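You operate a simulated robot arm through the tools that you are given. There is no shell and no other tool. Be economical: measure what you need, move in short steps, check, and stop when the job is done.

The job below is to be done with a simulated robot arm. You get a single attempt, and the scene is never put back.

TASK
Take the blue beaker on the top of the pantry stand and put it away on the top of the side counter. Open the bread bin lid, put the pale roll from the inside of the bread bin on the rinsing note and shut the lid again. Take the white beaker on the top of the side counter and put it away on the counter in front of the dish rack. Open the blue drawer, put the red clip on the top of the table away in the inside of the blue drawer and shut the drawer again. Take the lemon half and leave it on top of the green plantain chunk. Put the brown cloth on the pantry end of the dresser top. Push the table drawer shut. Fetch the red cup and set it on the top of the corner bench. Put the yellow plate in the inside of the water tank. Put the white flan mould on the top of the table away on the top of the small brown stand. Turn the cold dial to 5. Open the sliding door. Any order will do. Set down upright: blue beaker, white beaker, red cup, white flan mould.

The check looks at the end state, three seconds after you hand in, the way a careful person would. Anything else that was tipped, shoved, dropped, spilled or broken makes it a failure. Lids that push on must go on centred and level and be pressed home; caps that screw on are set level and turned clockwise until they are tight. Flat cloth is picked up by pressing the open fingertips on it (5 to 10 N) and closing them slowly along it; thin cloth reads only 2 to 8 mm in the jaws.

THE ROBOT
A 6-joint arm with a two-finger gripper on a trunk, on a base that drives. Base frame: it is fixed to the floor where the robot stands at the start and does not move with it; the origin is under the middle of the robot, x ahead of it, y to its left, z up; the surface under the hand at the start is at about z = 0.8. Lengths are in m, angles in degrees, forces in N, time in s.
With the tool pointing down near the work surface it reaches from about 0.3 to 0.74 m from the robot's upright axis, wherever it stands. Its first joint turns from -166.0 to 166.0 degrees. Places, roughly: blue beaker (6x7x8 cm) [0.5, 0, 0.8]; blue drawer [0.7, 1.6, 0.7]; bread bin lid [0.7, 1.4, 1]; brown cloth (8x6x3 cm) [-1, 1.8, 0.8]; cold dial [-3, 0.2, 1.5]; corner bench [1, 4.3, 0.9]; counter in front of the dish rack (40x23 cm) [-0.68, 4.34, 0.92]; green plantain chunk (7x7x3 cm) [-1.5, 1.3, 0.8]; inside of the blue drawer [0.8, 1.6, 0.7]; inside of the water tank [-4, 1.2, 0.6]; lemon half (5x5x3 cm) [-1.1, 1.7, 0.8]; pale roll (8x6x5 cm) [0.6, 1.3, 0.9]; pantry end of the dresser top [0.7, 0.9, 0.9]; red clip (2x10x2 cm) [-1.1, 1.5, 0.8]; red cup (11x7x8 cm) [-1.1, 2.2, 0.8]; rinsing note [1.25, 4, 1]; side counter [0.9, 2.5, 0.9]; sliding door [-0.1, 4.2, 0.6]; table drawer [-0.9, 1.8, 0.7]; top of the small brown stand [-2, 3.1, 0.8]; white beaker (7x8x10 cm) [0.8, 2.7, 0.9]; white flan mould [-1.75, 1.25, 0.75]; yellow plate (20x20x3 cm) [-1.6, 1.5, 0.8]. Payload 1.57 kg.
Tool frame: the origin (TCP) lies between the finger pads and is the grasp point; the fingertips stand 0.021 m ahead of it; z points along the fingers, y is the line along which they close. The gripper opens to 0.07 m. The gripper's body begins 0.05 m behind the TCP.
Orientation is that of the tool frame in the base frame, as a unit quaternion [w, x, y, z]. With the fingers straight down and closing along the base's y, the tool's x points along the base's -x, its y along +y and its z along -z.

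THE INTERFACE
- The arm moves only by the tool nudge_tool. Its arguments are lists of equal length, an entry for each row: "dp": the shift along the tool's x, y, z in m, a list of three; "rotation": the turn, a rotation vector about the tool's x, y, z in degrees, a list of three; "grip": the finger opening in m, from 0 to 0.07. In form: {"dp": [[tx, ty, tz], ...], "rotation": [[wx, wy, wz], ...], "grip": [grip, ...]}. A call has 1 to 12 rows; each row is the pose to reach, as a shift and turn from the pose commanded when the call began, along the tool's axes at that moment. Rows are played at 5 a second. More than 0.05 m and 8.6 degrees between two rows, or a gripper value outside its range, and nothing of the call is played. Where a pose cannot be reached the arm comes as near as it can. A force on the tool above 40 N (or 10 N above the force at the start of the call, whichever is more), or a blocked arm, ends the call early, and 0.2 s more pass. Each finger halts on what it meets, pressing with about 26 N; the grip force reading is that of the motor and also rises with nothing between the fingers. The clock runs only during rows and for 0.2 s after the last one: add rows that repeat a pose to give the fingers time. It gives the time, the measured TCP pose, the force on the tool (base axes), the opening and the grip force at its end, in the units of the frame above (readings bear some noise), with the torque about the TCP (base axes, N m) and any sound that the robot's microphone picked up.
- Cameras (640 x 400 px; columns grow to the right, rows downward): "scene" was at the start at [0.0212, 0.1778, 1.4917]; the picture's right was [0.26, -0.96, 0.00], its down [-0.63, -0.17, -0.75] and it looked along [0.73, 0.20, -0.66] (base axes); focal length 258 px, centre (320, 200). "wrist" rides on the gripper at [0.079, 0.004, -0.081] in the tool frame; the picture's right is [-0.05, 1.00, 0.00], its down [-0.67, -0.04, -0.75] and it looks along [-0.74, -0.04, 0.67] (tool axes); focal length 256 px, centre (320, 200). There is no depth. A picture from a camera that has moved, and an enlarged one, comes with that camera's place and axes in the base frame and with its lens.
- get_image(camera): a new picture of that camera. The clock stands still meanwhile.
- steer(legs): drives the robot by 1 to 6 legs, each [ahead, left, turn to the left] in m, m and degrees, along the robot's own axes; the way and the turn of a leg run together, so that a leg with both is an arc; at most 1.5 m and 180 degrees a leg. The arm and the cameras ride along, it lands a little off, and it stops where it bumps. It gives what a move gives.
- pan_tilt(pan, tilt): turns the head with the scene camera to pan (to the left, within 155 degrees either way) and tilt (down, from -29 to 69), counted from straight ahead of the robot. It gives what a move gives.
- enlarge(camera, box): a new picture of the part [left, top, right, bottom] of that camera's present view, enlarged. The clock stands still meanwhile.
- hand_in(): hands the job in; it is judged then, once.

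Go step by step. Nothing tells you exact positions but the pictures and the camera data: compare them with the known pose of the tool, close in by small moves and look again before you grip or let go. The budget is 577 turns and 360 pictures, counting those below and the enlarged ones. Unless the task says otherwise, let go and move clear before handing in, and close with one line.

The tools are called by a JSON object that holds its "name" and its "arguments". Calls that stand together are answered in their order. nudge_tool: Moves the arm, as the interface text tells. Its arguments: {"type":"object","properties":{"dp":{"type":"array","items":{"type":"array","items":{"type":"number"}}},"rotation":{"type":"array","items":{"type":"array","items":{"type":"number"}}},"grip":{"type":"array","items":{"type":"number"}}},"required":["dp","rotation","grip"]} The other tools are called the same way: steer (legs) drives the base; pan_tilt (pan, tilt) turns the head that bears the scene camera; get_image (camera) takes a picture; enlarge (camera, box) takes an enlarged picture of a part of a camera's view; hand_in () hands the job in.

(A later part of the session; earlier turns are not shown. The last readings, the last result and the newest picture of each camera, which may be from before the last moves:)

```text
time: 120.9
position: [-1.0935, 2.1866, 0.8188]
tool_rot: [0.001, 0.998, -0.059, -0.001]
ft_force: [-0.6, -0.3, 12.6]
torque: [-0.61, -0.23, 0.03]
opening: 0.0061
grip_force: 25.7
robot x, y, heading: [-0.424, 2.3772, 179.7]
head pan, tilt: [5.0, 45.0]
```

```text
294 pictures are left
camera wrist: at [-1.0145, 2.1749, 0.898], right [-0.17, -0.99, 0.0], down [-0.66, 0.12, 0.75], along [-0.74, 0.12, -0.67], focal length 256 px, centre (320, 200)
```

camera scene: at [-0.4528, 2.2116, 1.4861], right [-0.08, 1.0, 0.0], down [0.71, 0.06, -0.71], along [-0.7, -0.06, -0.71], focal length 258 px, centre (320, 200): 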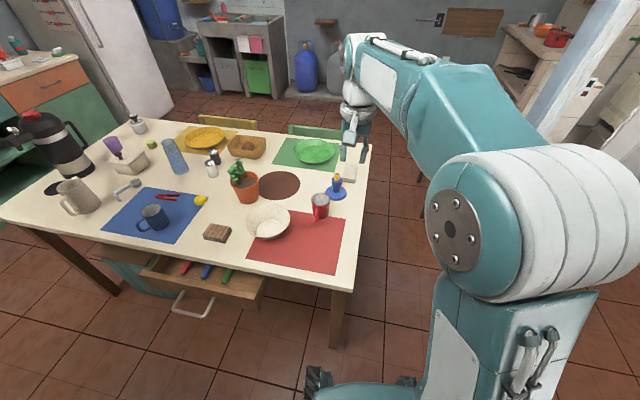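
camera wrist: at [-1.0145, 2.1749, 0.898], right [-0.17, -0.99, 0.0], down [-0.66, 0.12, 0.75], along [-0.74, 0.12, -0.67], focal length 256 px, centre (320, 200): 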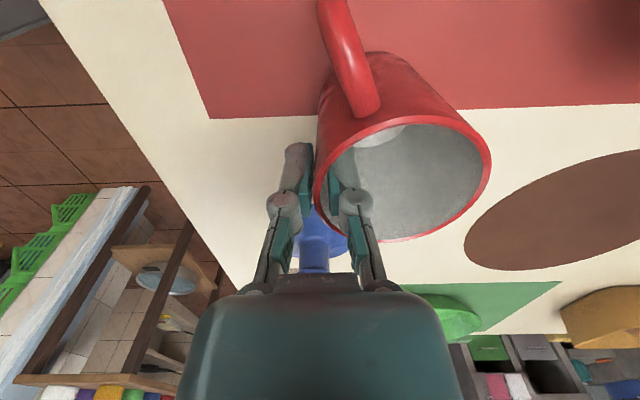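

Gripped. Lift and retract.

{"name": "nudge_tool", "arguments": {"dp": [[0, 0, -0.03], [0, 0, -0.07], [0, 0, -0.11], [0, 0, -0.15], [0, 0, -0.19], [0, 0, -0.23], [0.04, 0, -0.26], [0.08, 0, -0.29], [0.12, 0, -0.32], [0.16, 0, -0.34], [0.2, 0, -0.36], [0.2, 0, -0.36]], "rotation": [[0, 0, 0], [0, 0, 0], [0, 0, 0], [0, 0, 0], [0, 0, 0], [0, 0, 0], [0, 0, 0], [0, 0, 0], [0, 0, 0], [0, 0, 0], [0, 0, 0], [0, 0, 0]], "grip": [0, 0, 0, 0, 0, 0, 0, 0, 0, 0, 0, 0]}}

{"name": "get_image", "arguments": {"camera": "wrist"}}

{"name": "get_image", "arguments": {"camera": "scene"}}

```text
time: 123.5
position: [-0.8959, 2.1651, 1.1726]
tool_rot: [0.001, 0.998, -0.059, 0.001]
ft_force: [-0.3, -1.1, -0.8]
torque: [0.03, 0.0, 0.0]
opening: 0.0061
grip_force: 26.4
robot x, y, heading: [-0.424, 2.3767, 179.6]
head pan, tilt: [5.0, 45.0]
```

```text
293 pictures are left
camera wrist: at [-0.8168, 2.1511, 1.2528], right [-0.17, -0.99, 0.0], down [-0.66, 0.11, 0.74], along [-0.73, 0.13, -0.67], focal length 256 px, centre (320, 200)
```

wrist: 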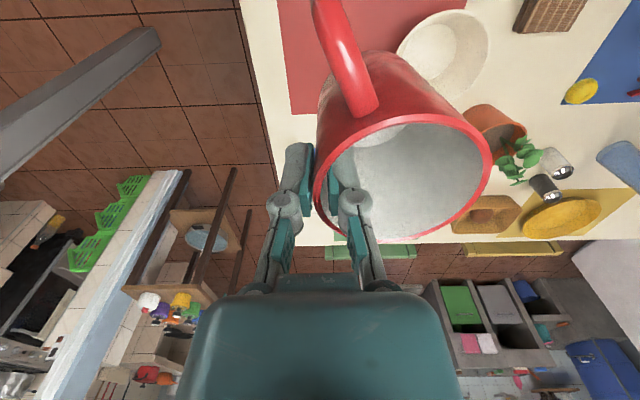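

```text
292 pictures are left
camera scene: at [-0.4526, 2.2111, 1.486], right [-0.08, 1.0, 0.0], down [0.71, 0.06, -0.71], along [-0.7, -0.06, -0.71], focal length 258 px, centre (320, 200)
```

scene: 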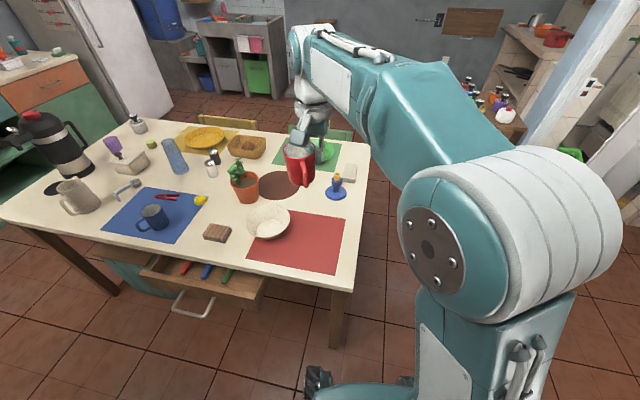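

The mug is held upright. Driving to the corner bench in stages.

{"name": "steer", "arguments": {"legs": [[-0.35, 0, 0], [0, 0, -90], [1.08, 0, 0]]}}

{"name": "pan_tilt", "arguments": {"pan": -35, "tilt": 30}}

{"name": "get_image", "arguments": {"camera": "scene"}}

```text
time: 134.8
position: [-0.2217, 3.9204, 1.1721]
tool_rot: [-0.001, -0.652, 0.759, 0.001]
ft_force: [0.5, -0.1, -1.4]
torque: [0.01, -0.06, -0.02]
opening: 0.0059
grip_force: 25.9
robot x, y, heading: [-0.0294, 3.4415, 87.4]
head pan, tilt: [5.0, 45.0]
```

```text
time: 135.9
position: [-0.2213, 3.9203, 1.1713]
tool_rot: [0.0, -0.651, 0.759, 0.001]
ft_force: [-0.6, -0.5, -1.7]
torque: [-0.01, -0.04, -0.04]
opening: 0.0062
grip_force: 26.1
robot x, y, heading: [-0.026, 3.4443, 87.5]
head pan, tilt: [-35.0, 30.0]
```

```text
291 pictures are left
camera scene: at [-0.1336, 3.4637, 1.5087], right [0.79, -0.61, 0.0], down [-0.3, -0.4, -0.87], along [0.53, 0.69, -0.5], focal length 258 px, centre (320, 200)
```

scene: 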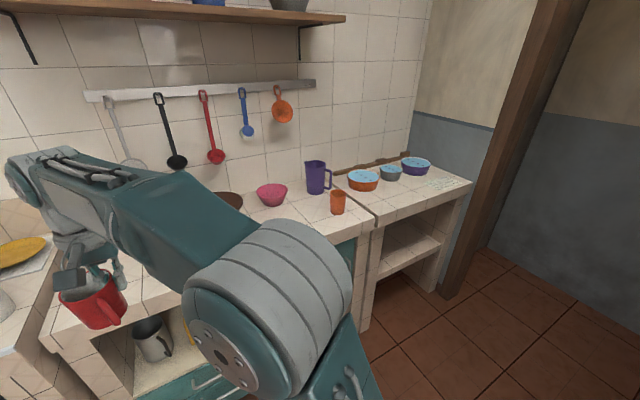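

{"name": "steer", "arguments": {"legs": [[0.07, -0.6, 2]]}}

{"name": "pan_tilt", "arguments": {"pan": -15, "tilt": 42}}

{"name": "get_image", "arguments": {"camera": "scene"}}

{"name": "get_image", "arguments": {"camera": "wrist"}}

```text
time: 139.3
position: [0.3657, 3.9653, 1.1714]
tool_rot: [0.0, -0.662, 0.75, 0.0]
ft_force: [0.4, 0.7, -1.0]
torque: [-0.01, -0.05, -0.01]
opening: 0.0061
grip_force: 26.1
robot x, y, heading: [0.572, 3.492, 89.1]
head pan, tilt: [-35.0, 30.0]
```

```text
time: 140.1
position: [0.3687, 3.9647, 1.1717]
tool_rot: [-0.002, -0.662, 0.75, 0.001]
ft_force: [0.1, -0.1, -2.6]
torque: [-0.03, -0.03, -0.02]
opening: 0.0059
grip_force: 26.1
robot x, y, heading: [0.5746, 3.495, 89.3]
head pan, tilt: [-15.0, 42.0]
```

```text
290 pictures are left
camera scene: at [0.4373, 3.5186, 1.4904], right [0.96, -0.27, 0.0], down [-0.18, -0.64, -0.74], along [0.21, 0.71, -0.67], focal length 258 px, centre (320, 200)
```

scene: 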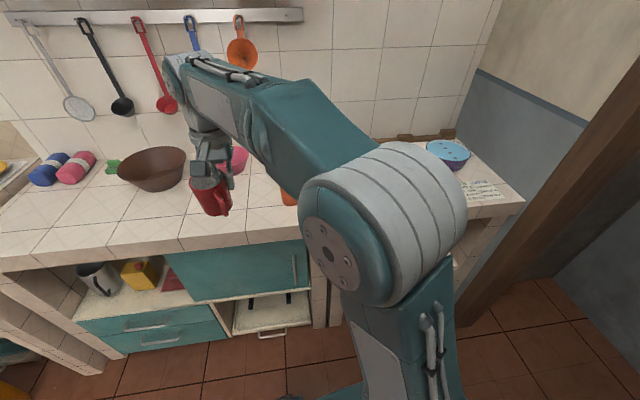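

```text
289 pictures are left
camera wrist: at [0.3565, 3.8864, 1.2535], right [-0.98, 0.18, 0.0], down [0.12, 0.66, 0.74], along [0.13, 0.73, -0.67], focal length 256 px, centre (320, 200)
```

wrist: 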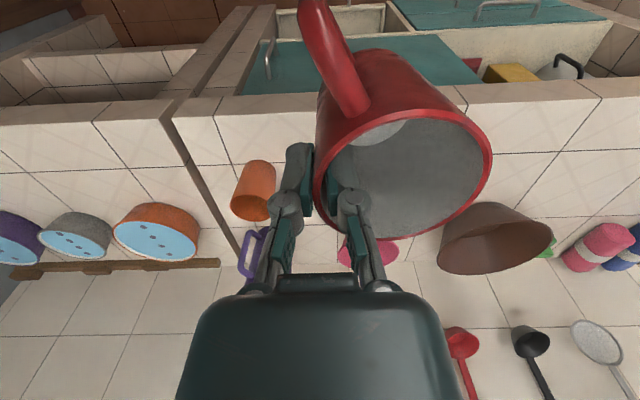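

Moving the mug right along the front of the counter toward the bench.

{"name": "nudge_tool", "arguments": {"dp": [[-0.006, -0.046, 0], [-0.0115, -0.092, 0], [-0.017, -0.138, 0], [-0.023, -0.184, 0], [-0.0285, -0.23, 0], [-0.034, -0.276, 0], [-0.04, -0.322, 0], [-0.0458, -0.368, 0], [-0.0515, -0.414, 0], [-0.057, -0.46, 0], [-0.063, -0.505, 0], [-0.063, -0.505, 0]], "rotation": [[0, 0, 0], [0, 0, 0], [0, 0, 0], [0, 0, 0], [0, 0, 0], [0, 0, 0], [0, 0, 0], [0, 0, 0], [0, 0, 0], [0, 0, 0], [0, 0, 0], [0, 0, 0]], "grip": [0, 0, 0, 0, 0, 0, 0, 0, 0, 0, 0, 0]}}

{"name": "get_image", "arguments": {"camera": "wrist"}}

{"name": "get_image", "arguments": {"camera": "scene"}}

```text
time: 142.7
position: [0.8803, 3.9652, 1.1705]
tool_rot: [-0.002, -0.662, 0.749, 0.002]
ft_force: [0.0, -0.3, -1.2]
torque: [0.01, -0.04, 0.01]
opening: 0.0061
grip_force: 25.9
robot x, y, heading: [0.5732, 3.4948, 89.1]
head pan, tilt: [-15.0, 42.0]
```

```text
288 pictures are left
camera wrist: at [0.8675, 3.8863, 1.2516], right [-0.98, 0.18, 0.0], down [0.12, 0.66, 0.74], along [0.13, 0.73, -0.67], focal length 256 px, centre (320, 200)
```

wrist: 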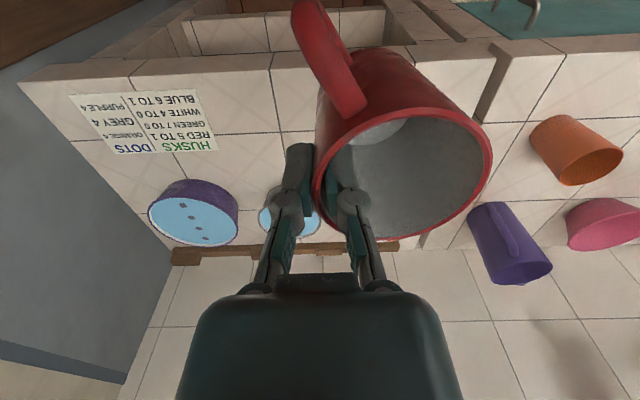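

```text
287 pictures are left
camera scene: at [0.4407, 3.5186, 1.4907], right [0.96, -0.27, 0.0], down [-0.18, -0.64, -0.74], along [0.2, 0.71, -0.67], focal length 258 px, centre (320, 200)
```

scene: 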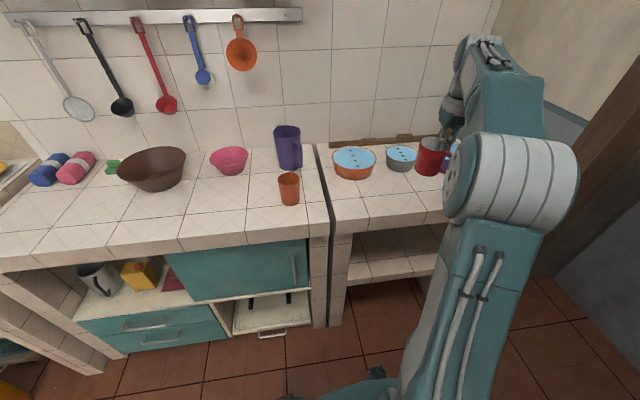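

The bench's free front-left area is below. Moving forward and lowering.

{"name": "nudge_tool", "arguments": {"dp": [[-0.035, 0.004, 0.01], [-0.07, 0.008, 0.03], [-0.105, 0.012, 0.06], [-0.124, 0.0156, 0.1], [-0.124, 0.0156, 0.14], [-0.124, 0.0156, 0.17], [-0.124, 0.0156, 0.17]], "rotation": [[0, 0, 0], [0, 0, 0], [0, 0, 0], [0, 0, 0], [0, 0, 0], [0, 0, 0], [0, 0, 0]], "grip": [0, 0, 0, 0, 0, 0, 0]}}

{"name": "get_image", "arguments": {"camera": "wrist"}}

{"name": "get_image", "arguments": {"camera": "scene"}}

```text
time: 144.3
position: [0.8811, 4.0888, 1.0015]
tool_rot: [-0.001, -0.661, 0.75, 0.002]
ft_force: [-0.2, 0.9, -1.5]
torque: [0.0, -0.04, -0.01]
opening: 0.0058
grip_force: 25.8
robot x, y, heading: [0.5714, 3.4942, 89.3]
head pan, tilt: [-15.0, 42.0]
```

```text
286 pictures are left
camera wrist: at [0.8678, 4.0098, 1.0821], right [-0.98, 0.18, 0.0], down [0.12, 0.66, 0.74], along [0.13, 0.73, -0.67], focal length 256 px, centre (320, 200)
```

wrist: 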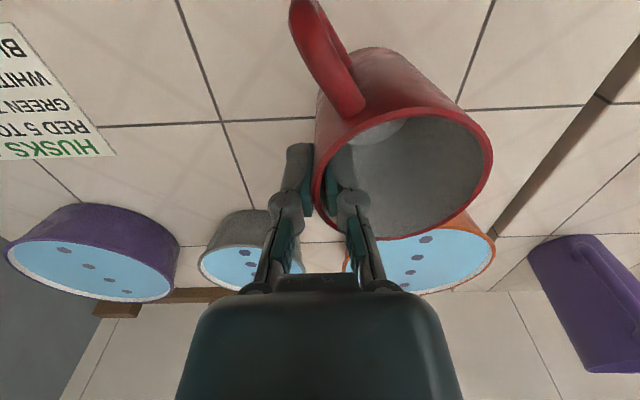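

```text
285 pictures are left
camera scene: at [0.4408, 3.5193, 1.4907], right [0.96, -0.27, 0.0], down [-0.18, -0.64, -0.74], along [0.2, 0.71, -0.67], focal length 258 px, centre (320, 200)
```

scene: 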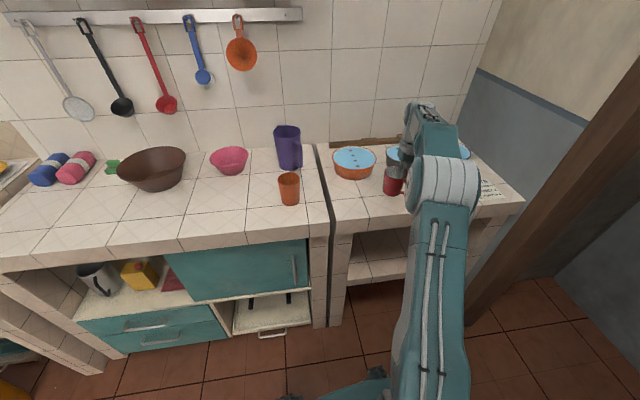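

{"name": "nudge_tool", "arguments": {"dp": [[0, 0, 0.01], [0, 0, 0.02], [0, 0, 0.026], [0, 0, 0.026]], "rotation": [[0, 0, 0], [0, 0, 0], [0, 0, 0], [0, 0, 0]], "grip": [0, 0, 0, 0]}}

```text
time: 145.3
position: [0.879, 4.0876, 0.9756]
tool_rot: [-0.003, -0.661, 0.75, 0.003]
ft_force: [0.2, 0.1, -1.6]
torque: [0.01, -0.06, 0.01]
opening: 0.006
grip_force: 25.8
robot x, y, heading: [0.5719, 3.4936, 88.8]
head pan, tilt: [-15.0, 42.0]
```

{"name": "nudge_tool", "arguments": {"dp": [[0, 0, 0.003], [0, 0, 0.006], [0, 0, 0.008], [0, 0, 0.008]], "rotation": [[0, 0, 0], [0, 0, 0], [0, 0, 0], [0, 0, 0]], "grip": [0, 0, 0, 0]}}

```text
time: 146.3
position: [0.8778, 4.0876, 0.9679]
tool_rot: [-0.002, -0.661, 0.75, 0.001]
ft_force: [1.1, 0.4, -1.5]
torque: [-0.02, -0.05, -0.03]
opening: 0.006
grip_force: 26.6
robot x, y, heading: [0.5757, 3.4965, 89.1]
head pan, tilt: [-15.0, 42.0]
```

{"name": "nudge_tool", "arguments": {"dp": [[0, 0, 0.003], [0, 0, 0.006], [0, 0, 0.006]], "rotation": [[0, 0, 0], [0, 0, 0], [0, 0, 0]], "grip": [0, 0, 0]}}

```text
time: 147.1
position: [0.8782, 4.089, 0.959]
tool_rot: [-0.001, -0.661, 0.75, 0.001]
ft_force: [1.1, 0.1, -1.3]
torque: [0.01, -0.05, 0.0]
opening: 0.0059
grip_force: 26.7
robot x, y, heading: [0.5731, 3.4955, 89.2]
head pan, tilt: [-15.0, 42.0]
```

{"name": "nudge_tool", "arguments": {"dp": [[0, 0, 0.003], [0, 0, 0.006], [0, 0, 0.008], [0, 0, 0.008]], "rotation": [[0, 0, 0], [0, 0, 0], [0, 0, 0], [0, 0, 0]], "grip": [0, 0, 0, 0]}}

{"name": "get_image", "arguments": {"camera": "wrist"}}

```text
time: 148.1
position: [0.8785, 4.0892, 0.9509]
tool_rot: [-0.003, -0.662, 0.75, 0.002]
ft_force: [-0.7, -0.5, -2.2]
torque: [0.0, -0.04, 0.06]
opening: 0.006
grip_force: 25.7
robot x, y, heading: [0.575, 3.4969, 89.2]
head pan, tilt: [-15.0, 42.0]
```

```text
284 pictures are left
camera wrist: at [0.8654, 4.0103, 1.033], right [-0.98, 0.18, 0.0], down [0.12, 0.66, 0.74], along [0.13, 0.73, -0.67], focal length 256 px, centre (320, 200)
```

wrist: 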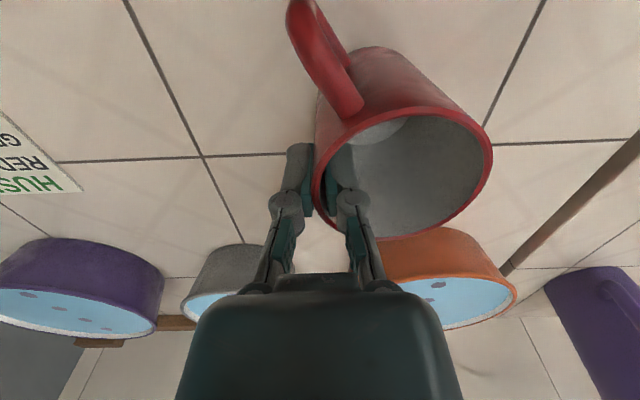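

{"name": "nudge_tool", "arguments": {"dp": [[0, 0, 0.003], [0, 0, 0.006], [0, 0, 0.006]], "rotation": [[0, 0, 0], [0, 0, 0], [0, 0, 0]], "grip": [0, 0, 0]}}

```text
time: 148.9
position: [0.8783, 4.0892, 0.9476]
tool_rot: [-0.001, -0.661, 0.75, 0.001]
ft_force: [1.7, 0.7, 6.2]
torque: [-0.1, 0.22, -0.02]
opening: 0.006
grip_force: 25.9
robot x, y, heading: [0.5732, 3.4926, 89.2]
head pan, tilt: [-15.0, 42.0]
```

Contact. Release and rise.

{"name": "nudge_tool", "arguments": {"dp": [[0, 0, 0], [0, 0, 0], [0, 0, 0], [0, 0, -0.03], [0, 0, -0.07], [0, 0, -0.11], [0, 0, -0.15], [0, 0, -0.19], [0, 0, -0.19]], "rotation": [[0, 0, 0], [0, 0, 0], [0, 0, 0], [0, 0, 0], [0, 0, 0], [0, 0, 0], [0, 0, 0], [0, 0, 0], [0, 0, 0]], "grip": [0.012, 0.025, 0.025, 0.025, 0.025, 0.025, 0.025, 0.025, 0.025]}}

{"name": "get_image", "arguments": {"camera": "wrist"}}

```text
time: 150.9
position: [0.8784, 4.0878, 1.1349]
tool_rot: [-0.002, -0.66, 0.751, 0.002]
ft_force: [-1.2, 0.2, 0.4]
torque: [0.02, -0.01, 0.0]
opening: 0.0251
grip_force: 0.1
robot x, y, heading: [0.5752, 3.4943, 89.1]
head pan, tilt: [-15.0, 42.0]
```

```text
283 pictures are left
camera wrist: at [0.8657, 4.0099, 1.217], right [-0.98, 0.18, 0.01], down [0.12, 0.66, 0.74], along [0.13, 0.73, -0.67], focal length 256 px, centre (320, 200)
```

wrist: 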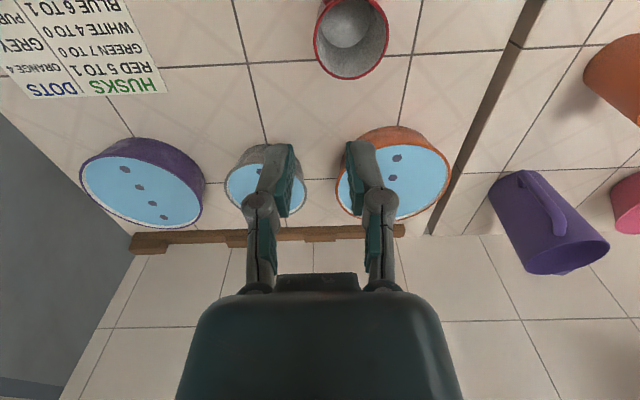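

Red mug is standing. Now to the bread bin: retract and drive out.

{"name": "nudge_tool", "arguments": {"dp": [[0.02, 0.03, -0.02], [0.045, 0.065, -0.04], [0.07, 0.1, -0.06], [0.095, 0.135, -0.06], [0.12, 0.17, -0.06], [0.145, 0.205, -0.06], [0.165, 0.245, -0.06], [0.175, 0.285, -0.06], [0.175, 0.285, -0.06]], "rotation": [[0, 0, 0], [0, 0, 0], [0, 0, 0], [0, 0, 0], [0, 0, 0], [0, 0, 0], [0, 0, 0], [0, 0, 0], [0, 0, 0]], "grip": [0.025, 0.025, 0.025, 0.025, 0.025, 0.025, 0.025, 0.025, 0.025]}}

```text
time: 152.9
position: [0.5721, 3.951, 1.1966]
tool_rot: [0.0, -0.662, 0.75, 0.002]
ft_force: [-0.1, 0.2, 0.0]
torque: [0.0, -0.01, 0.0]
opening: 0.0251
grip_force: 0.1
robot x, y, heading: [0.5719, 3.4979, 89.0]
head pan, tilt: [-15.0, 42.0]
```

{"name": "steer", "arguments": {"legs": [[0, 0.63, 0], [0, 0, -89], [0, -1.0, 0], [0, -1.05, 0]]}}

{"name": "pan_tilt", "arguments": {"pan": 0, "tilt": 40}}

{"name": "get_image", "arguments": {"camera": "scene"}}

{"name": "get_image", "arguments": {"camera": "wrist"}}

```text
time: 169.8
position: [0.3889, 1.4791, 1.1953]
tool_rot: [0.0, 0.067, 0.998, 0.001]
ft_force: [-0.6, -0.3, 0.7]
torque: [0.01, -0.02, 0.02]
opening: 0.0249
grip_force: 0.0
robot x, y, heading: [-0.069, 1.4834, -1.6]
head pan, tilt: [-15.0, 42.0]
```

```text
time: 170.6
position: [0.3888, 1.4801, 1.1961]
tool_rot: [0.0, 0.066, 0.998, 0.002]
ft_force: [-0.5, 0.1, -1.1]
torque: [0.02, 0.04, -0.01]
opening: 0.0249
grip_force: 0.0
robot x, y, heading: [-0.0666, 1.4841, -1.4]
head pan, tilt: [0.0, 40.0]
```

```text
282 pictures are left
camera scene: at [-0.0392, 1.6371, 1.4934], right [-0.02, -1.0, 0.0], down [-0.64, 0.02, -0.77], along [0.77, -0.02, -0.64], focal length 258 px, centre (320, 200)
```

scene: 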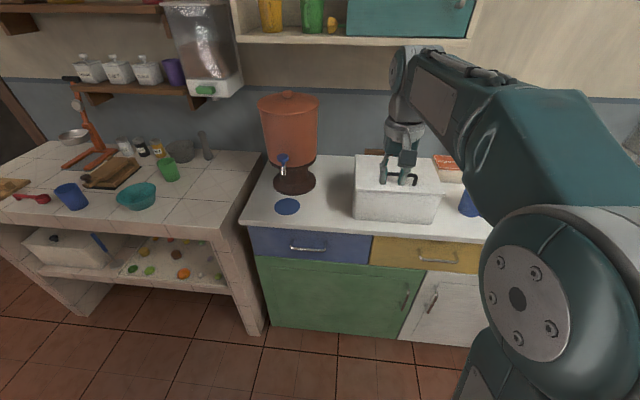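

```text
281 pictures are left
camera wrist: at [0.3118, 1.4936, 1.2774], right [0.19, 0.98, 0.0], down [0.66, -0.13, 0.74], along [0.73, -0.14, -0.67], focal length 256 px, centre (320, 200)
```

wrist: 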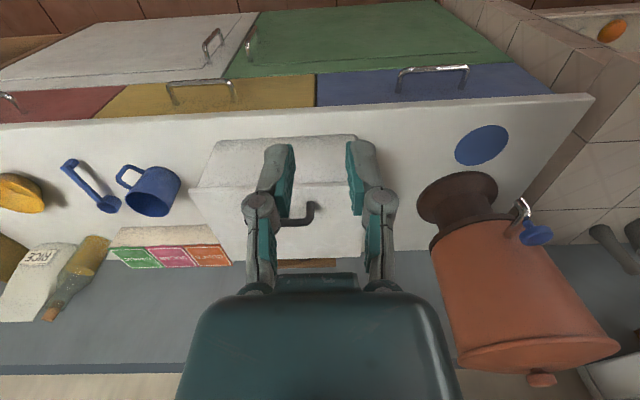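

{"name": "enlarge", "arguments": {"camera": "scene", "box": [330, 130, 490, 230]}}

{"name": "enlarge", "arguments": {"camera": "wrist", "box": [180, 120, 420, 270]}}

```text
4.00 times, centred on (410, 180) of scene
camera zoom: at [-0.0392, 1.6371, 1.4934], right [-0.02, -1.0, 0.0], down [-0.64, 0.02, -0.77], along [0.77, -0.02, -0.64], focal length 1033 px, centre (-40, 280)
```

zoom: 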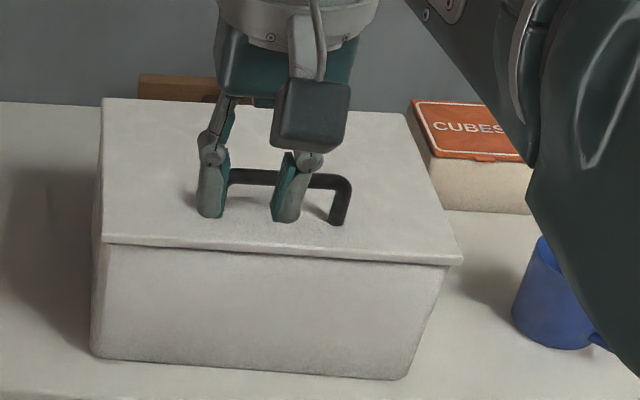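

```text
2.67 times, centred on (300, 195) of wrist
camera zoom: at [0.3118, 1.4936, 1.2774], right [0.19, 0.98, 0.0], down [0.66, -0.13, 0.74], along [0.73, -0.14, -0.67], focal length 683 px, centre (373, 213)
```

zoom: 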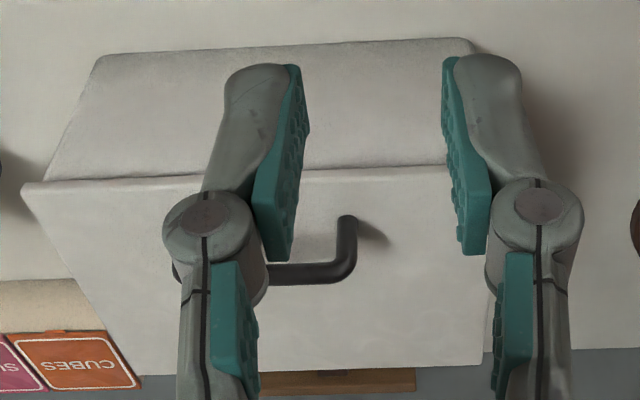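

The bin lid is hinged at the back; its handle bar runs along y at about (0.582, 1.383, 1.062), with the lid at z≈1.03. I'll drive closer and turn the gripper 90° to close across the bar.

{"name": "steer", "arguments": {"legs": [[0.2, -0.1, 1.4]]}}

{"name": "nudge_tool", "arguments": {"dp": [[0, 0, -0.01], [0, 0, -0.02], [0, 0, -0.02], [0, 0, -0.02], [0, 0, -0.02], [0, 0, -0.02], [0, 0, -0.02], [0, 0, -0.02], [0, 0, -0.02], [0, 0, -0.02], [0, 0, -0.02], [0, 0, -0.02]], "rotation": [[0, 0, -8.4], [0, 0, -16.8], [0, 0, -25.2], [0, 0, -33.6], [0, 0, -42], [0, 0, -50.4], [0, 0, -58.8], [0, 0, -67.2], [0, 0, -75.6], [0, 0, -84], [0, 0, -90], [0, 0, -90]], "grip": [0.04, 0.04, 0.04, 0.04, 0.04, 0.04, 0.04, 0.04, 0.04, 0.04, 0.04, 0.04]}}

{"name": "get_image", "arguments": {"camera": "wrist"}}

{"name": "get_image", "arguments": {"camera": "scene"}}

```text
time: 172.3
position: [0.5854, 1.3936, 1.1964]
tool_rot: [-0.001, 0.056, 0.998, 0.001]
ft_force: [-0.5, 0.2, 0.4]
torque: [-0.04, 0.01, -0.02]
opening: 0.025
grip_force: 0.1
robot x, y, heading: [0.1285, 1.3859, 0.0]
head pan, tilt: [0.0, 40.0]
```

```text
time: 174.9
position: [0.5843, 1.3899, 1.2151]
tool_rot: [0.001, -0.668, 0.744, 0.001]
ft_force: [-0.1, -0.3, 0.7]
torque: [0.02, -0.02, 0.05]
opening: 0.0399
grip_force: 0.0
robot x, y, heading: [0.1292, 1.382, -0.1]
head pan, tilt: [0.0, 40.0]
```

```text
278 pictures are left
camera wrist: at [0.5724, 1.3111, 1.297], right [-0.99, 0.16, 0.0], down [0.11, 0.66, 0.75], along [0.12, 0.74, -0.66], focal length 256 px, centre (320, 200)
```

wrist: 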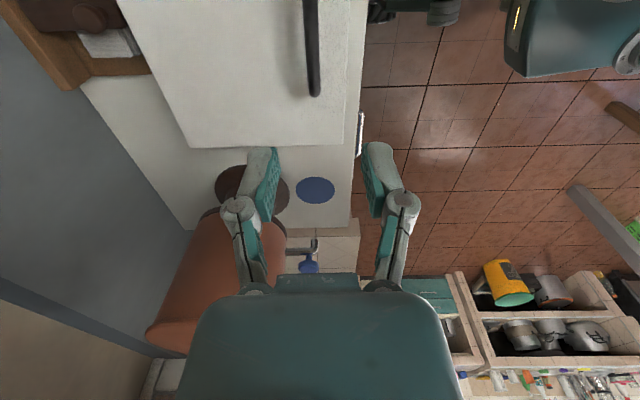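

```text
277 pictures are left
camera scene: at [0.1528, 1.5381, 1.4934], right [0.0, -1.0, 0.0], down [-0.64, 0.0, -0.77], along [0.77, 0.0, -0.64], focal length 258 px, centre (320, 200)
```

scene: 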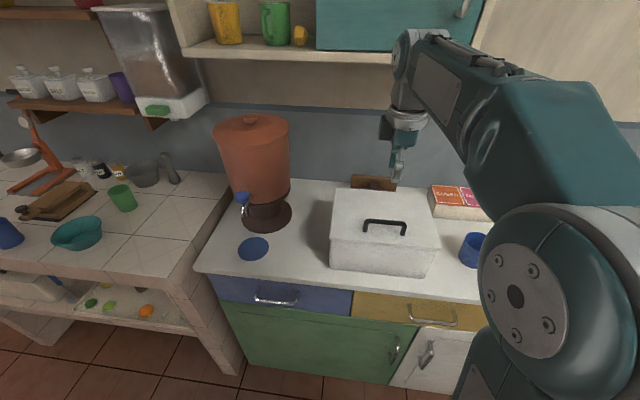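

{"name": "enlarge", "arguments": {"camera": "scene", "box": [310, 170, 470, 270]}}

{"name": "enlarge", "arguments": {"camera": "wrist", "box": [240, 0, 400, 100]}}

```text
4.00 times, centred on (390, 220) of scene
camera zoom: at [0.1528, 1.5381, 1.4934], right [0.0, -1.0, 0.0], down [-0.64, 0.0, -0.77], along [0.77, 0.0, -0.64], focal length 1033 px, centre (40, 120)
```

zoom: 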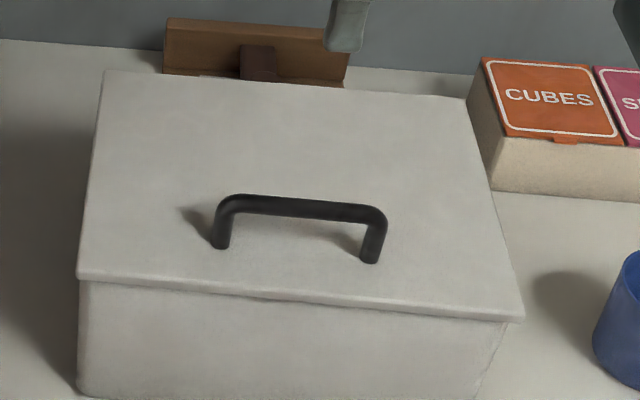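

```text
4.00 times, centred on (320, 50) of wrist
camera zoom: at [0.5724, 1.3111, 1.297], right [-0.99, 0.16, 0.0], down [0.11, 0.66, 0.75], along [0.12, 0.74, -0.66], focal length 1024 px, centre (320, 800)
```

zoom: 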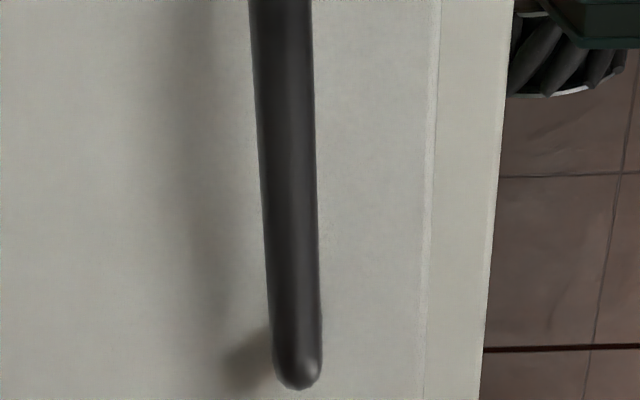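

The bar is centred near (0.586, 1.385, 1.067), directly below the tool. Descending and gripping it.

{"name": "nudge_tool", "arguments": {"dp": [[0, -0.002, 0.04], [0, -0.002, 0.08], [0, -0.002, 0.12], [0, -0.002, 0.148], [0, -0.002, 0.148]], "rotation": [[0, 0, 0], [0, 0, 0], [0, 0, 0], [0, 0, 0], [0, 0, 0]], "grip": [0.04, 0.04, 0.04, 0.04, 0.04]}}

{"name": "enlarge", "arguments": {"camera": "scene", "box": [310, 170, 470, 270]}}

{"name": "get_image", "arguments": {"camera": "wrist"}}

```text
time: 176.1
position: [0.5852, 1.3917, 1.0704]
tool_rot: [0.002, -0.667, 0.745, 0.001]
ft_force: [0.3, 0.7, 0.1]
torque: [0.02, 0.02, -0.04]
opening: 0.0398
grip_force: 0.0
robot x, y, heading: [0.1274, 1.3828, 0.1]
head pan, tilt: [0.0, 40.0]
```

```text
4.00 times, centred on (390, 220) of scene
camera zoom: at [0.1529, 1.5381, 1.4934], right [0.0, -1.0, 0.0], down [-0.64, 0.0, -0.77], along [0.77, 0.0, -0.64], focal length 1033 px, centre (40, 120)
```

zoom: 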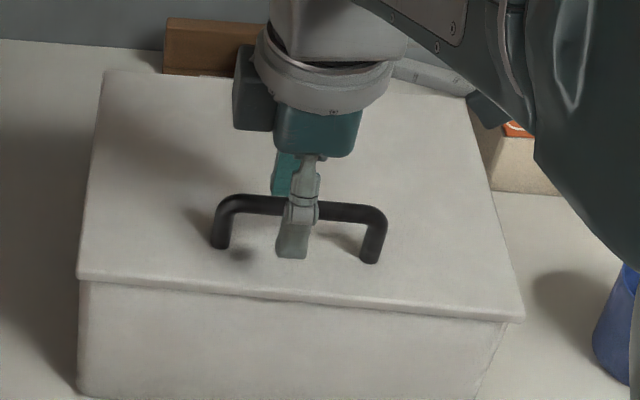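

```text
273 pictures are left
camera wrist: at [0.573, 1.3126, 1.1508], right [-0.99, 0.16, 0.0], down [0.11, 0.66, 0.75], along [0.12, 0.74, -0.66], focal length 256 px, centre (320, 200)
```

wrist: 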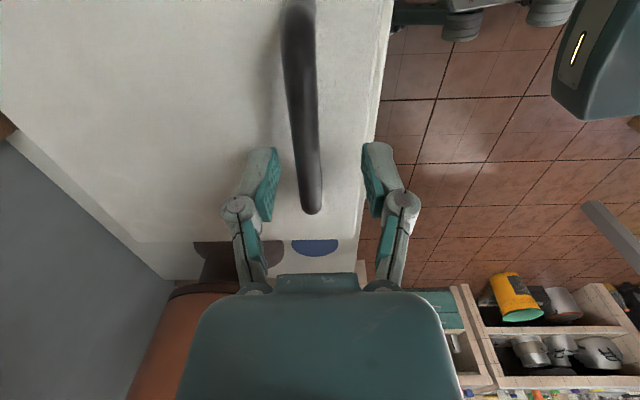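

{"name": "nudge_tool", "arguments": {"dp": [[0, -0.004, 0.002], [0, -0.004, 0.002], [0, -0.004, 0.002], [0, -0.004, 0.002], [0, -0.004, 0.002]], "rotation": [[0, 0, 0], [0, 0, 0], [0, 0, 0], [0, 0, 0], [0, 0, 0]], "grip": [0.04, 0.02, 0.0, 0.0, 0.0]}}

```text
time: 177.3
position: [0.589, 1.3907, 1.0679]
tool_rot: [0.002, -0.667, 0.745, 0.001]
ft_force: [14.2, -0.4, -0.6]
torque: [0.07, -0.17, -0.5]
opening: 0.0112
grip_force: 32.1
robot x, y, heading: [0.1296, 1.3827, -0.3]
head pan, tilt: [0.0, 40.0]
```

Gripped the bar. Lifting along the hinge arc: first 20°.

{"name": "nudge_tool", "arguments": {"dp": [[0, -0.004, -0.0145], [0, -0.0089, -0.0281], [0, -0.0152, -0.0415], [0, -0.0226, -0.0542], [0, -0.0226, -0.0542]], "rotation": [[0, 0, 0], [0, 0, 0], [0, 0, 0], [0, 0, 0], [0, 0, 0]], "grip": [0, 0, 0, 0, 0]}}

{"name": "get_image", "arguments": {"camera": "scene"}}

```text
time: 178.5
position: [0.6125, 1.3876, 1.12]
tool_rot: [0.001, -0.668, 0.745, 0.001]
ft_force: [1.6, -3.4, -4.8]
torque: [-0.58, 0.18, -0.49]
opening: 0.0115
grip_force: 32.1
robot x, y, heading: [0.1278, 1.3837, -0.2]
head pan, tilt: [0.0, 40.0]
```

```text
272 pictures are left
camera scene: at [0.1533, 1.5372, 1.4935], right [0.0, -1.0, 0.0], down [-0.64, 0.0, -0.77], along [0.77, 0.0, -0.64], focal length 258 px, centre (320, 200)
```

scene: 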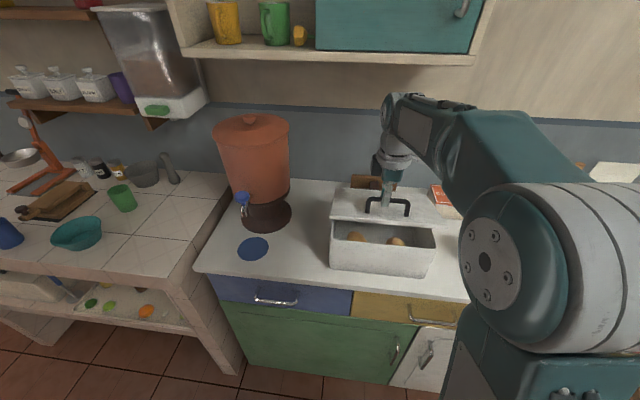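

{"name": "nudge_tool", "arguments": {"dp": [[0, -0.0085, -0.012], [0, -0.018, -0.0233], [0, -0.0284, -0.0337], [0, -0.0398, -0.0432], [0, -0.0519, -0.0517], [0, -0.0646, -0.059], [0, -0.0781, -0.0652], [0, -0.0919, -0.0702], [0, -0.0919, -0.0702]], "rotation": [[0, 0, 0], [0, 0, 0], [0, 0, 0], [0, 0, 0], [0, 0, 0], [0, 0, 0], [0, 0, 0], [0, 0, 0], [0, 0, 0]], "grip": [0, 0, 0, 0, 0, 0, 0, 0, 0]}}

{"name": "get_image", "arguments": {"camera": "scene"}}

```text
time: 180.5
position: [0.7033, 1.3751, 1.1915]
tool_rot: [0.002, -0.667, 0.745, 0.002]
ft_force: [-6.0, -7.8, 10.8]
torque: [-0.21, 0.07, -0.46]
opening: 0.0114
grip_force: 32.6
robot x, y, heading: [0.1308, 1.3807, -0.1]
head pan, tilt: [0.0, 40.0]
```

```text
271 pictures are left
camera scene: at [0.1523, 1.536, 1.4937], right [0.0, -1.0, 0.0], down [-0.64, 0.0, -0.77], along [0.77, 0.0, -0.64], focal length 258 px, centre (320, 200)
```

scene: 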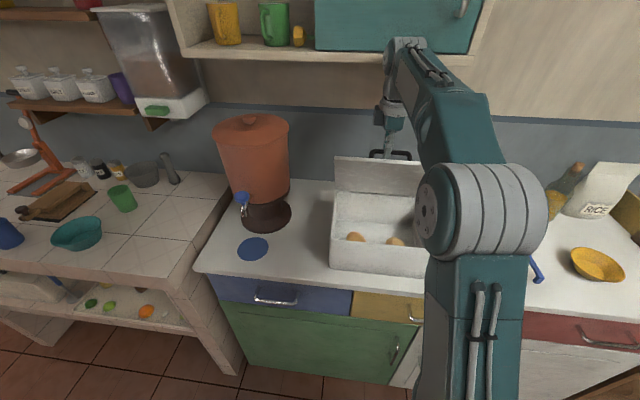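

{"name": "nudge_tool", "arguments": {"dp": [[0, -0.0143, -0.0037], [0, -0.0289, -0.0063], [0, -0.0435, -0.0076], [0, -0.0582, -0.0075], [0, -0.068, -0.007], [0, -0.068, -0.007]], "rotation": [[0, 0, 0], [0, 0, 0], [0, 0, 0], [0, 0, 0], [0, 0, 0], [0, 0, 0]], "grip": [0, 0, 0, 0, 0, 0]}}

{"name": "get_image", "arguments": {"camera": "scene"}}

{"name": "get_image", "arguments": {"camera": "wrist"}}

```text
time: 182.1
position: [0.7264, 1.3727, 1.196]
tool_rot: [0.012, -0.666, 0.746, -0.012]
ft_force: [1.7, 2.7, -5.2]
torque: [-0.48, 0.01, -0.64]
opening: 0.0116
grip_force: 31.7
out of reach, approached as far as the arm can: row 5, 6
robot x, y, heading: [0.0914, 1.3836, -0.3]
head pan, tilt: [0.0, 40.0]
stopped in row 6: the arm was blocked; the commanded pose is now the measured one
```

```text
270 pictures are left
camera scene: at [0.0978, 1.5498, 1.4946], right [0.0, -1.0, 0.01], down [-0.63, 0.0, -0.78], along [0.78, -0.01, -0.63], focal length 258 px, centre (320, 200)
```

scene: 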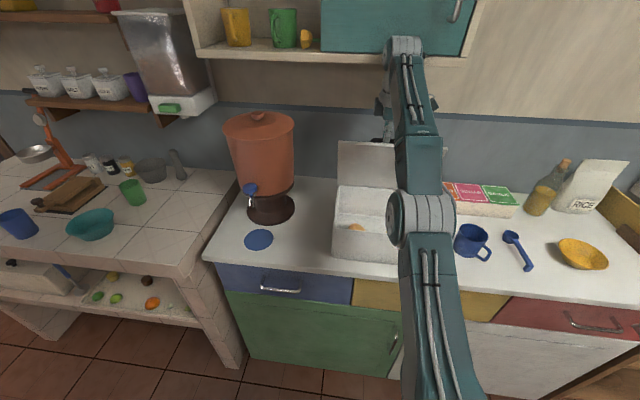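

```text
269 pictures are left
camera wrist: at [0.7115, 1.2947, 1.2767], right [-0.99, 0.16, -0.03], down [0.09, 0.66, 0.75], along [0.14, 0.73, -0.66], focal length 256 px, centre (320, 200)
```

wrist: 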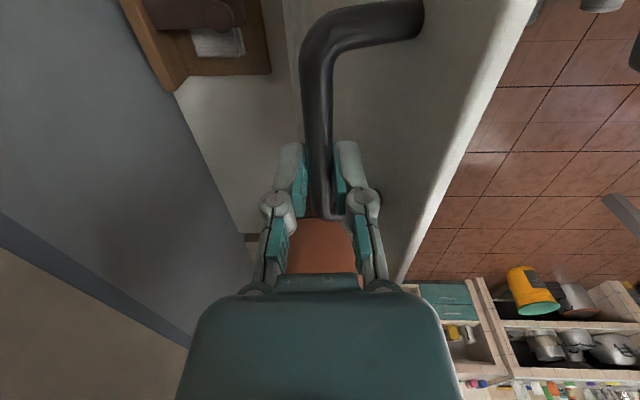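

The lid is nearly upright but blocked near 70°. I'll loosen the fingers a little (still straddling the bar) to see whether it stays.

{"name": "nudge_tool", "arguments": {"dp": [[0, 0, 0], [0, 0, 0], [0, 0, 0]], "rotation": [[0, 0, 0], [0, 0, 0], [0, 0, 0]], "grip": [0.02, 0.03, 0.03]}}

{"name": "get_image", "arguments": {"camera": "wrist"}}

{"name": "enlarge", "arguments": {"camera": "scene", "box": [300, 100, 460, 200]}}

```text
time: 183.1
position: [0.7272, 1.3754, 1.1965]
tool_rot: [0.016, -0.671, 0.741, -0.009]
ft_force: [0.5, -0.8, -0.2]
torque: [0.0, -0.07, 0.0]
opening: 0.0302
grip_force: 0.1
robot x, y, heading: [0.0959, 1.3889, 0.2]
head pan, tilt: [0.0, 40.0]
stopped in row 3: the arm was blocked; the commanded pose is now the measured one
```

```text
268 pictures are left
camera wrist: at [0.713, 1.2954, 1.2757], right [-0.99, 0.15, -0.04], down [0.07, 0.65, 0.75], along [0.14, 0.74, -0.66], focal length 256 px, centre (320, 200)
```

wrist: 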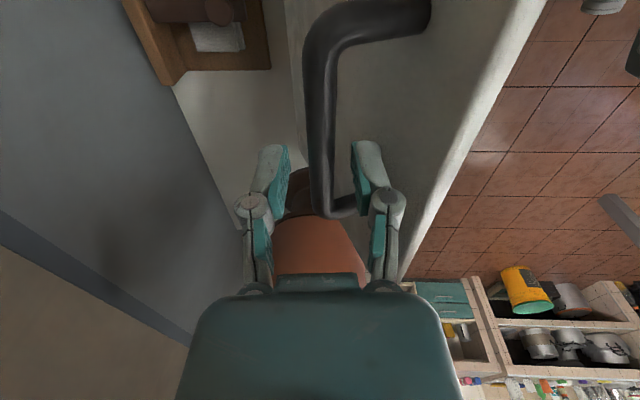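

```text
4.00 times, centred on (380, 150) of scene
camera zoom: at [0.0995, 1.5568, 1.4925], right [0.0, -1.0, 0.01], down [-0.63, -0.01, -0.77], along [0.77, 0.0, -0.63], focal length 1033 px, centre (80, 400)
```

zoom: 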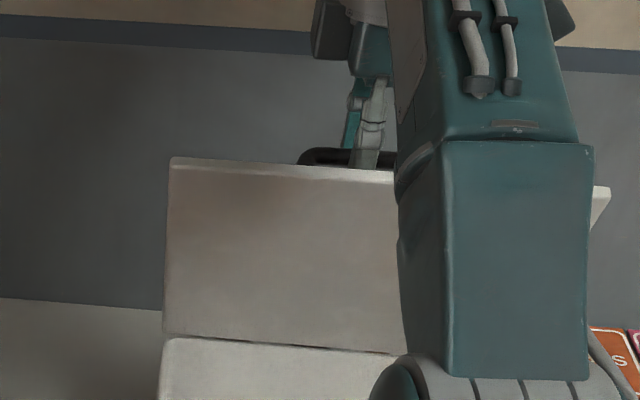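

{"name": "pan_tilt", "arguments": {"pan": -12, "tilt": 5}}

{"name": "get_image", "arguments": {"camera": "scene"}}

```text
time: 184.1
position: [0.7266, 1.3743, 1.1967]
tool_rot: [0.016, -0.673, 0.74, -0.009]
ft_force: [-0.1, -0.6, 0.3]
torque: [0.02, -0.02, 0.01]
opening: 0.03
grip_force: 0.0
robot x, y, heading: [0.0974, 1.387, 0.1]
head pan, tilt: [-12.0, 5.0]
```

```text
266 pictures are left
camera scene: at [0.1032, 1.5445, 1.5478], right [-0.21, -0.98, 0.01], down [-0.07, 0.0, -1.0], along [0.98, -0.21, -0.07], focal length 258 px, centre (320, 200)
```

scene: 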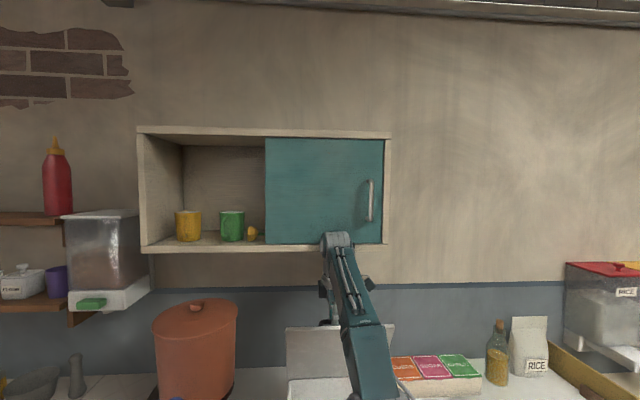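

The wrist touched the wall cupboard above; nothing moved there. The lid holds by itself. I'll slip the fingers up off the bar, easing back slightly.

{"name": "nudge_tool", "arguments": {"dp": [[0, 0.002, -0.01], [0, 0.004, -0.02], [0, 0.006, -0.03], [0, 0.009, -0.04], [0, 0.009, -0.04]], "rotation": [[0, 0, 0], [0, 0, 0], [0, 0, 0], [0, 0, 0], [0, 0, 0]], "grip": [0.03, 0.03, 0.03, 0.03, 0.03]}}

{"name": "get_image", "arguments": {"camera": "wrist"}}

```text
time: 185.3
position: [0.7192, 1.3657, 1.2127]
tool_rot: [0.003, -0.669, 0.743, 0.004]
ft_force: [0.5, -0.2, -0.1]
torque: [-0.02, -0.03, -0.01]
opening: 0.03
grip_force: 0.1
out of reach, approached as far as the arm can: row 1, 2, 3, 4, 5
robot x, y, heading: [0.0992, 1.3887, 0.2]
head pan, tilt: [-12.0, 5.0]
```

```text
265 pictures are left
camera wrist: at [0.7077, 1.2866, 1.2934], right [-0.99, 0.16, 0.0], down [0.11, 0.65, 0.75], along [0.12, 0.74, -0.66], focal length 256 px, centre (320, 200)
```

wrist: 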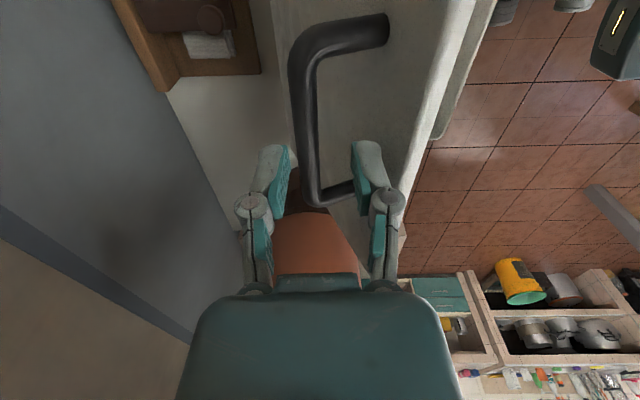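

{"name": "nudge_tool", "arguments": {"dp": [[0, 0.015, 0.002], [0, 0.03, 0.005], [0, 0.045, 0.01], [0, 0.045, 0.01]], "rotation": [[0, 0, 0], [0, 0, 0], [0, 0, 0], [0, 0, 0]], "grip": [0.03, 0.03, 0.03, 0.03]}}

{"name": "get_image", "arguments": {"camera": "wrist"}}

```text
time: 186.3
position: [0.6808, 1.3702, 1.2037]
tool_rot: [0.004, -0.668, 0.744, 0.003]
ft_force: [-0.4, 0.2, 0.0]
torque: [-0.01, -0.05, -0.02]
opening: 0.0302
grip_force: 0.0
robot x, y, heading: [0.0968, 1.3898, -0.0]
head pan, tilt: [-12.0, 5.0]
```

```text
264 pictures are left
camera wrist: at [0.6694, 1.2898, 1.2836], right [-0.99, 0.16, 0.0], down [0.11, 0.65, 0.75], along [0.12, 0.74, -0.66], focal length 256 px, centre (320, 200)
```

wrist: 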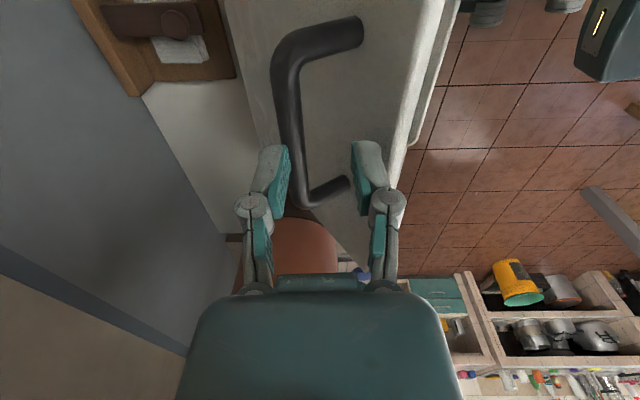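

The lid follows with no load. Now lift straight up off the bar.

{"name": "nudge_tool", "arguments": {"dp": [[0, -0.003, -0.015], [0, -0.003, -0.03], [0, -0.003, -0.045], [0, -0.003, -0.06], [0, -0.003, -0.06]], "rotation": [[0, 0, 0], [0, 0, 0], [0, 0, 0], [0, 0, 0], [0, 0, 0]], "grip": [0.03, 0.03, 0.03, 0.03, 0.03]}}

{"name": "get_image", "arguments": {"camera": "wrist"}}

{"name": "get_image", "arguments": {"camera": "scene"}}

```text
time: 187.5
position: [0.6835, 1.3691, 1.2644]
tool_rot: [0.003, -0.668, 0.744, 0.004]
ft_force: [-0.1, -0.7, -0.2]
torque: [0.03, -0.02, 0.03]
opening: 0.0301
grip_force: 0.1
robot x, y, heading: [0.1003, 1.387, 0.2]
head pan, tilt: [-12.0, 5.0]
```

```text
263 pictures are left
camera wrist: at [0.6712, 1.2894, 1.3444], right [-0.99, 0.16, 0.0], down [0.1, 0.65, 0.75], along [0.12, 0.74, -0.66], focal length 256 px, centre (320, 200)
```

wrist: 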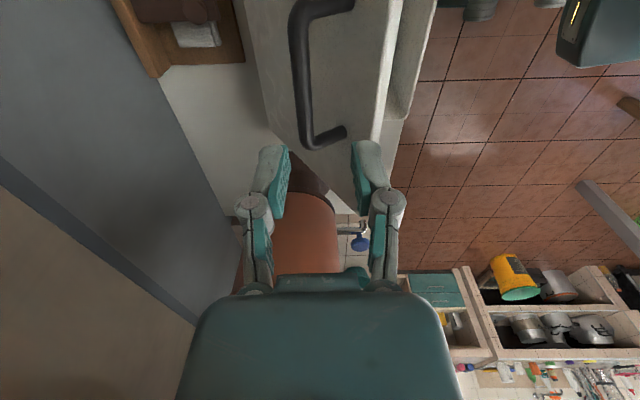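

```text
262 pictures are left
camera scene: at [0.1297, 1.5221, 1.5492], right [-0.21, -0.98, 0.0], down [-0.09, 0.02, -1.0], along [0.97, -0.21, -0.09], focal length 258 px, centre (320, 200)
```

scene: 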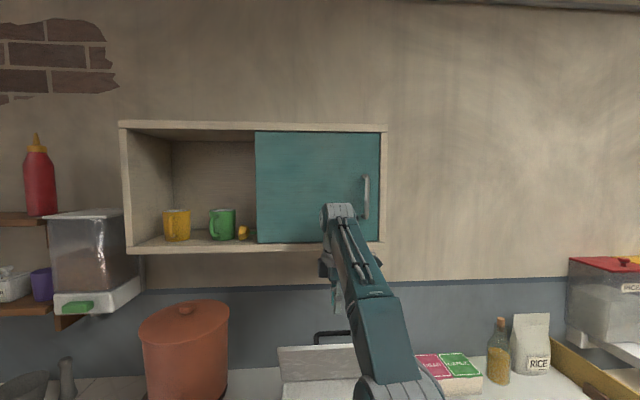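

The fingers are off. I'll back away toward the robot, above the lid's front edge, then look.

{"name": "nudge_tool", "arguments": {"dp": [[0, 0.04, -0.005], [0, 0.08, -0.005], [0, 0.12, -0.005], [0, 0.16, -0.005], [0, 0.2, 0], [0, 0.2, 0]], "rotation": [[0, 0, 0], [0, 0, 0], [0, 0, 0], [0, 0, 0], [0, 0, 0], [0, 0, 0]], "grip": [0.03, 0.03, 0.03, 0.02, 0.0, 0.0]}}

{"name": "pan_tilt", "arguments": {"pan": -12, "tilt": 38}}

{"name": "get_image", "arguments": {"camera": "scene"}}

{"name": "get_image", "arguments": {"camera": "wrist"}}

```text
time: 188.9
position: [0.4859, 1.3916, 1.2634]
tool_rot: [0.005, -0.67, 0.743, 0.002]
ft_force: [-0.4, -0.4, 0.2]
torque: [-0.01, 0.01, 0.01]
opening: 0.0
grip_force: 26.2
robot x, y, heading: [0.0995, 1.3879, 0.2]
head pan, tilt: [-12.0, 5.0]
```

```text
time: 189.9
position: [0.485, 1.3908, 1.2643]
tool_rot: [0.004, -0.669, 0.744, 0.002]
ft_force: [0.5, 0.5, 0.6]
torque: [0.02, 0.04, -0.02]
opening: 0.0
grip_force: 26.3
robot x, y, heading: [0.101, 1.3847, 0.1]
head pan, tilt: [-12.0, 38.0]
```

```text
261 pictures are left
camera scene: at [0.1231, 1.5236, 1.4965], right [-0.21, -0.98, 0.0], down [-0.6, 0.13, -0.79], along [0.77, -0.16, -0.62], focal length 258 px, centre (320, 200)
```

scene: 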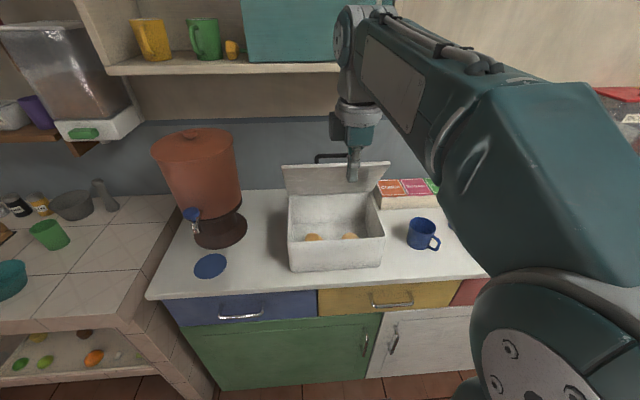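

```text
260 pictures are left
camera wrist: at [0.474, 1.3115, 1.343], right [-0.99, 0.16, 0.0], down [0.1, 0.65, 0.75], along [0.12, 0.74, -0.66], focal length 256 px, centre (320, 200)
```

wrist: 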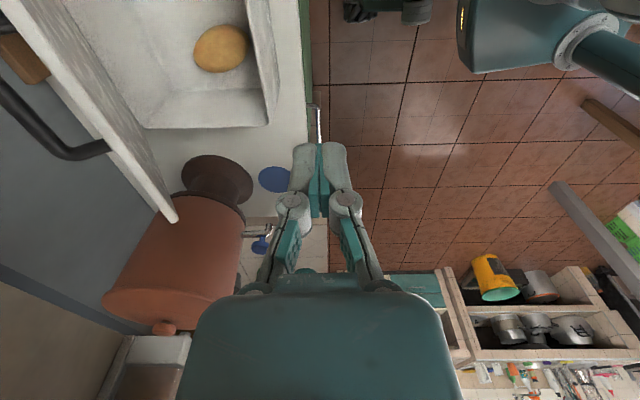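

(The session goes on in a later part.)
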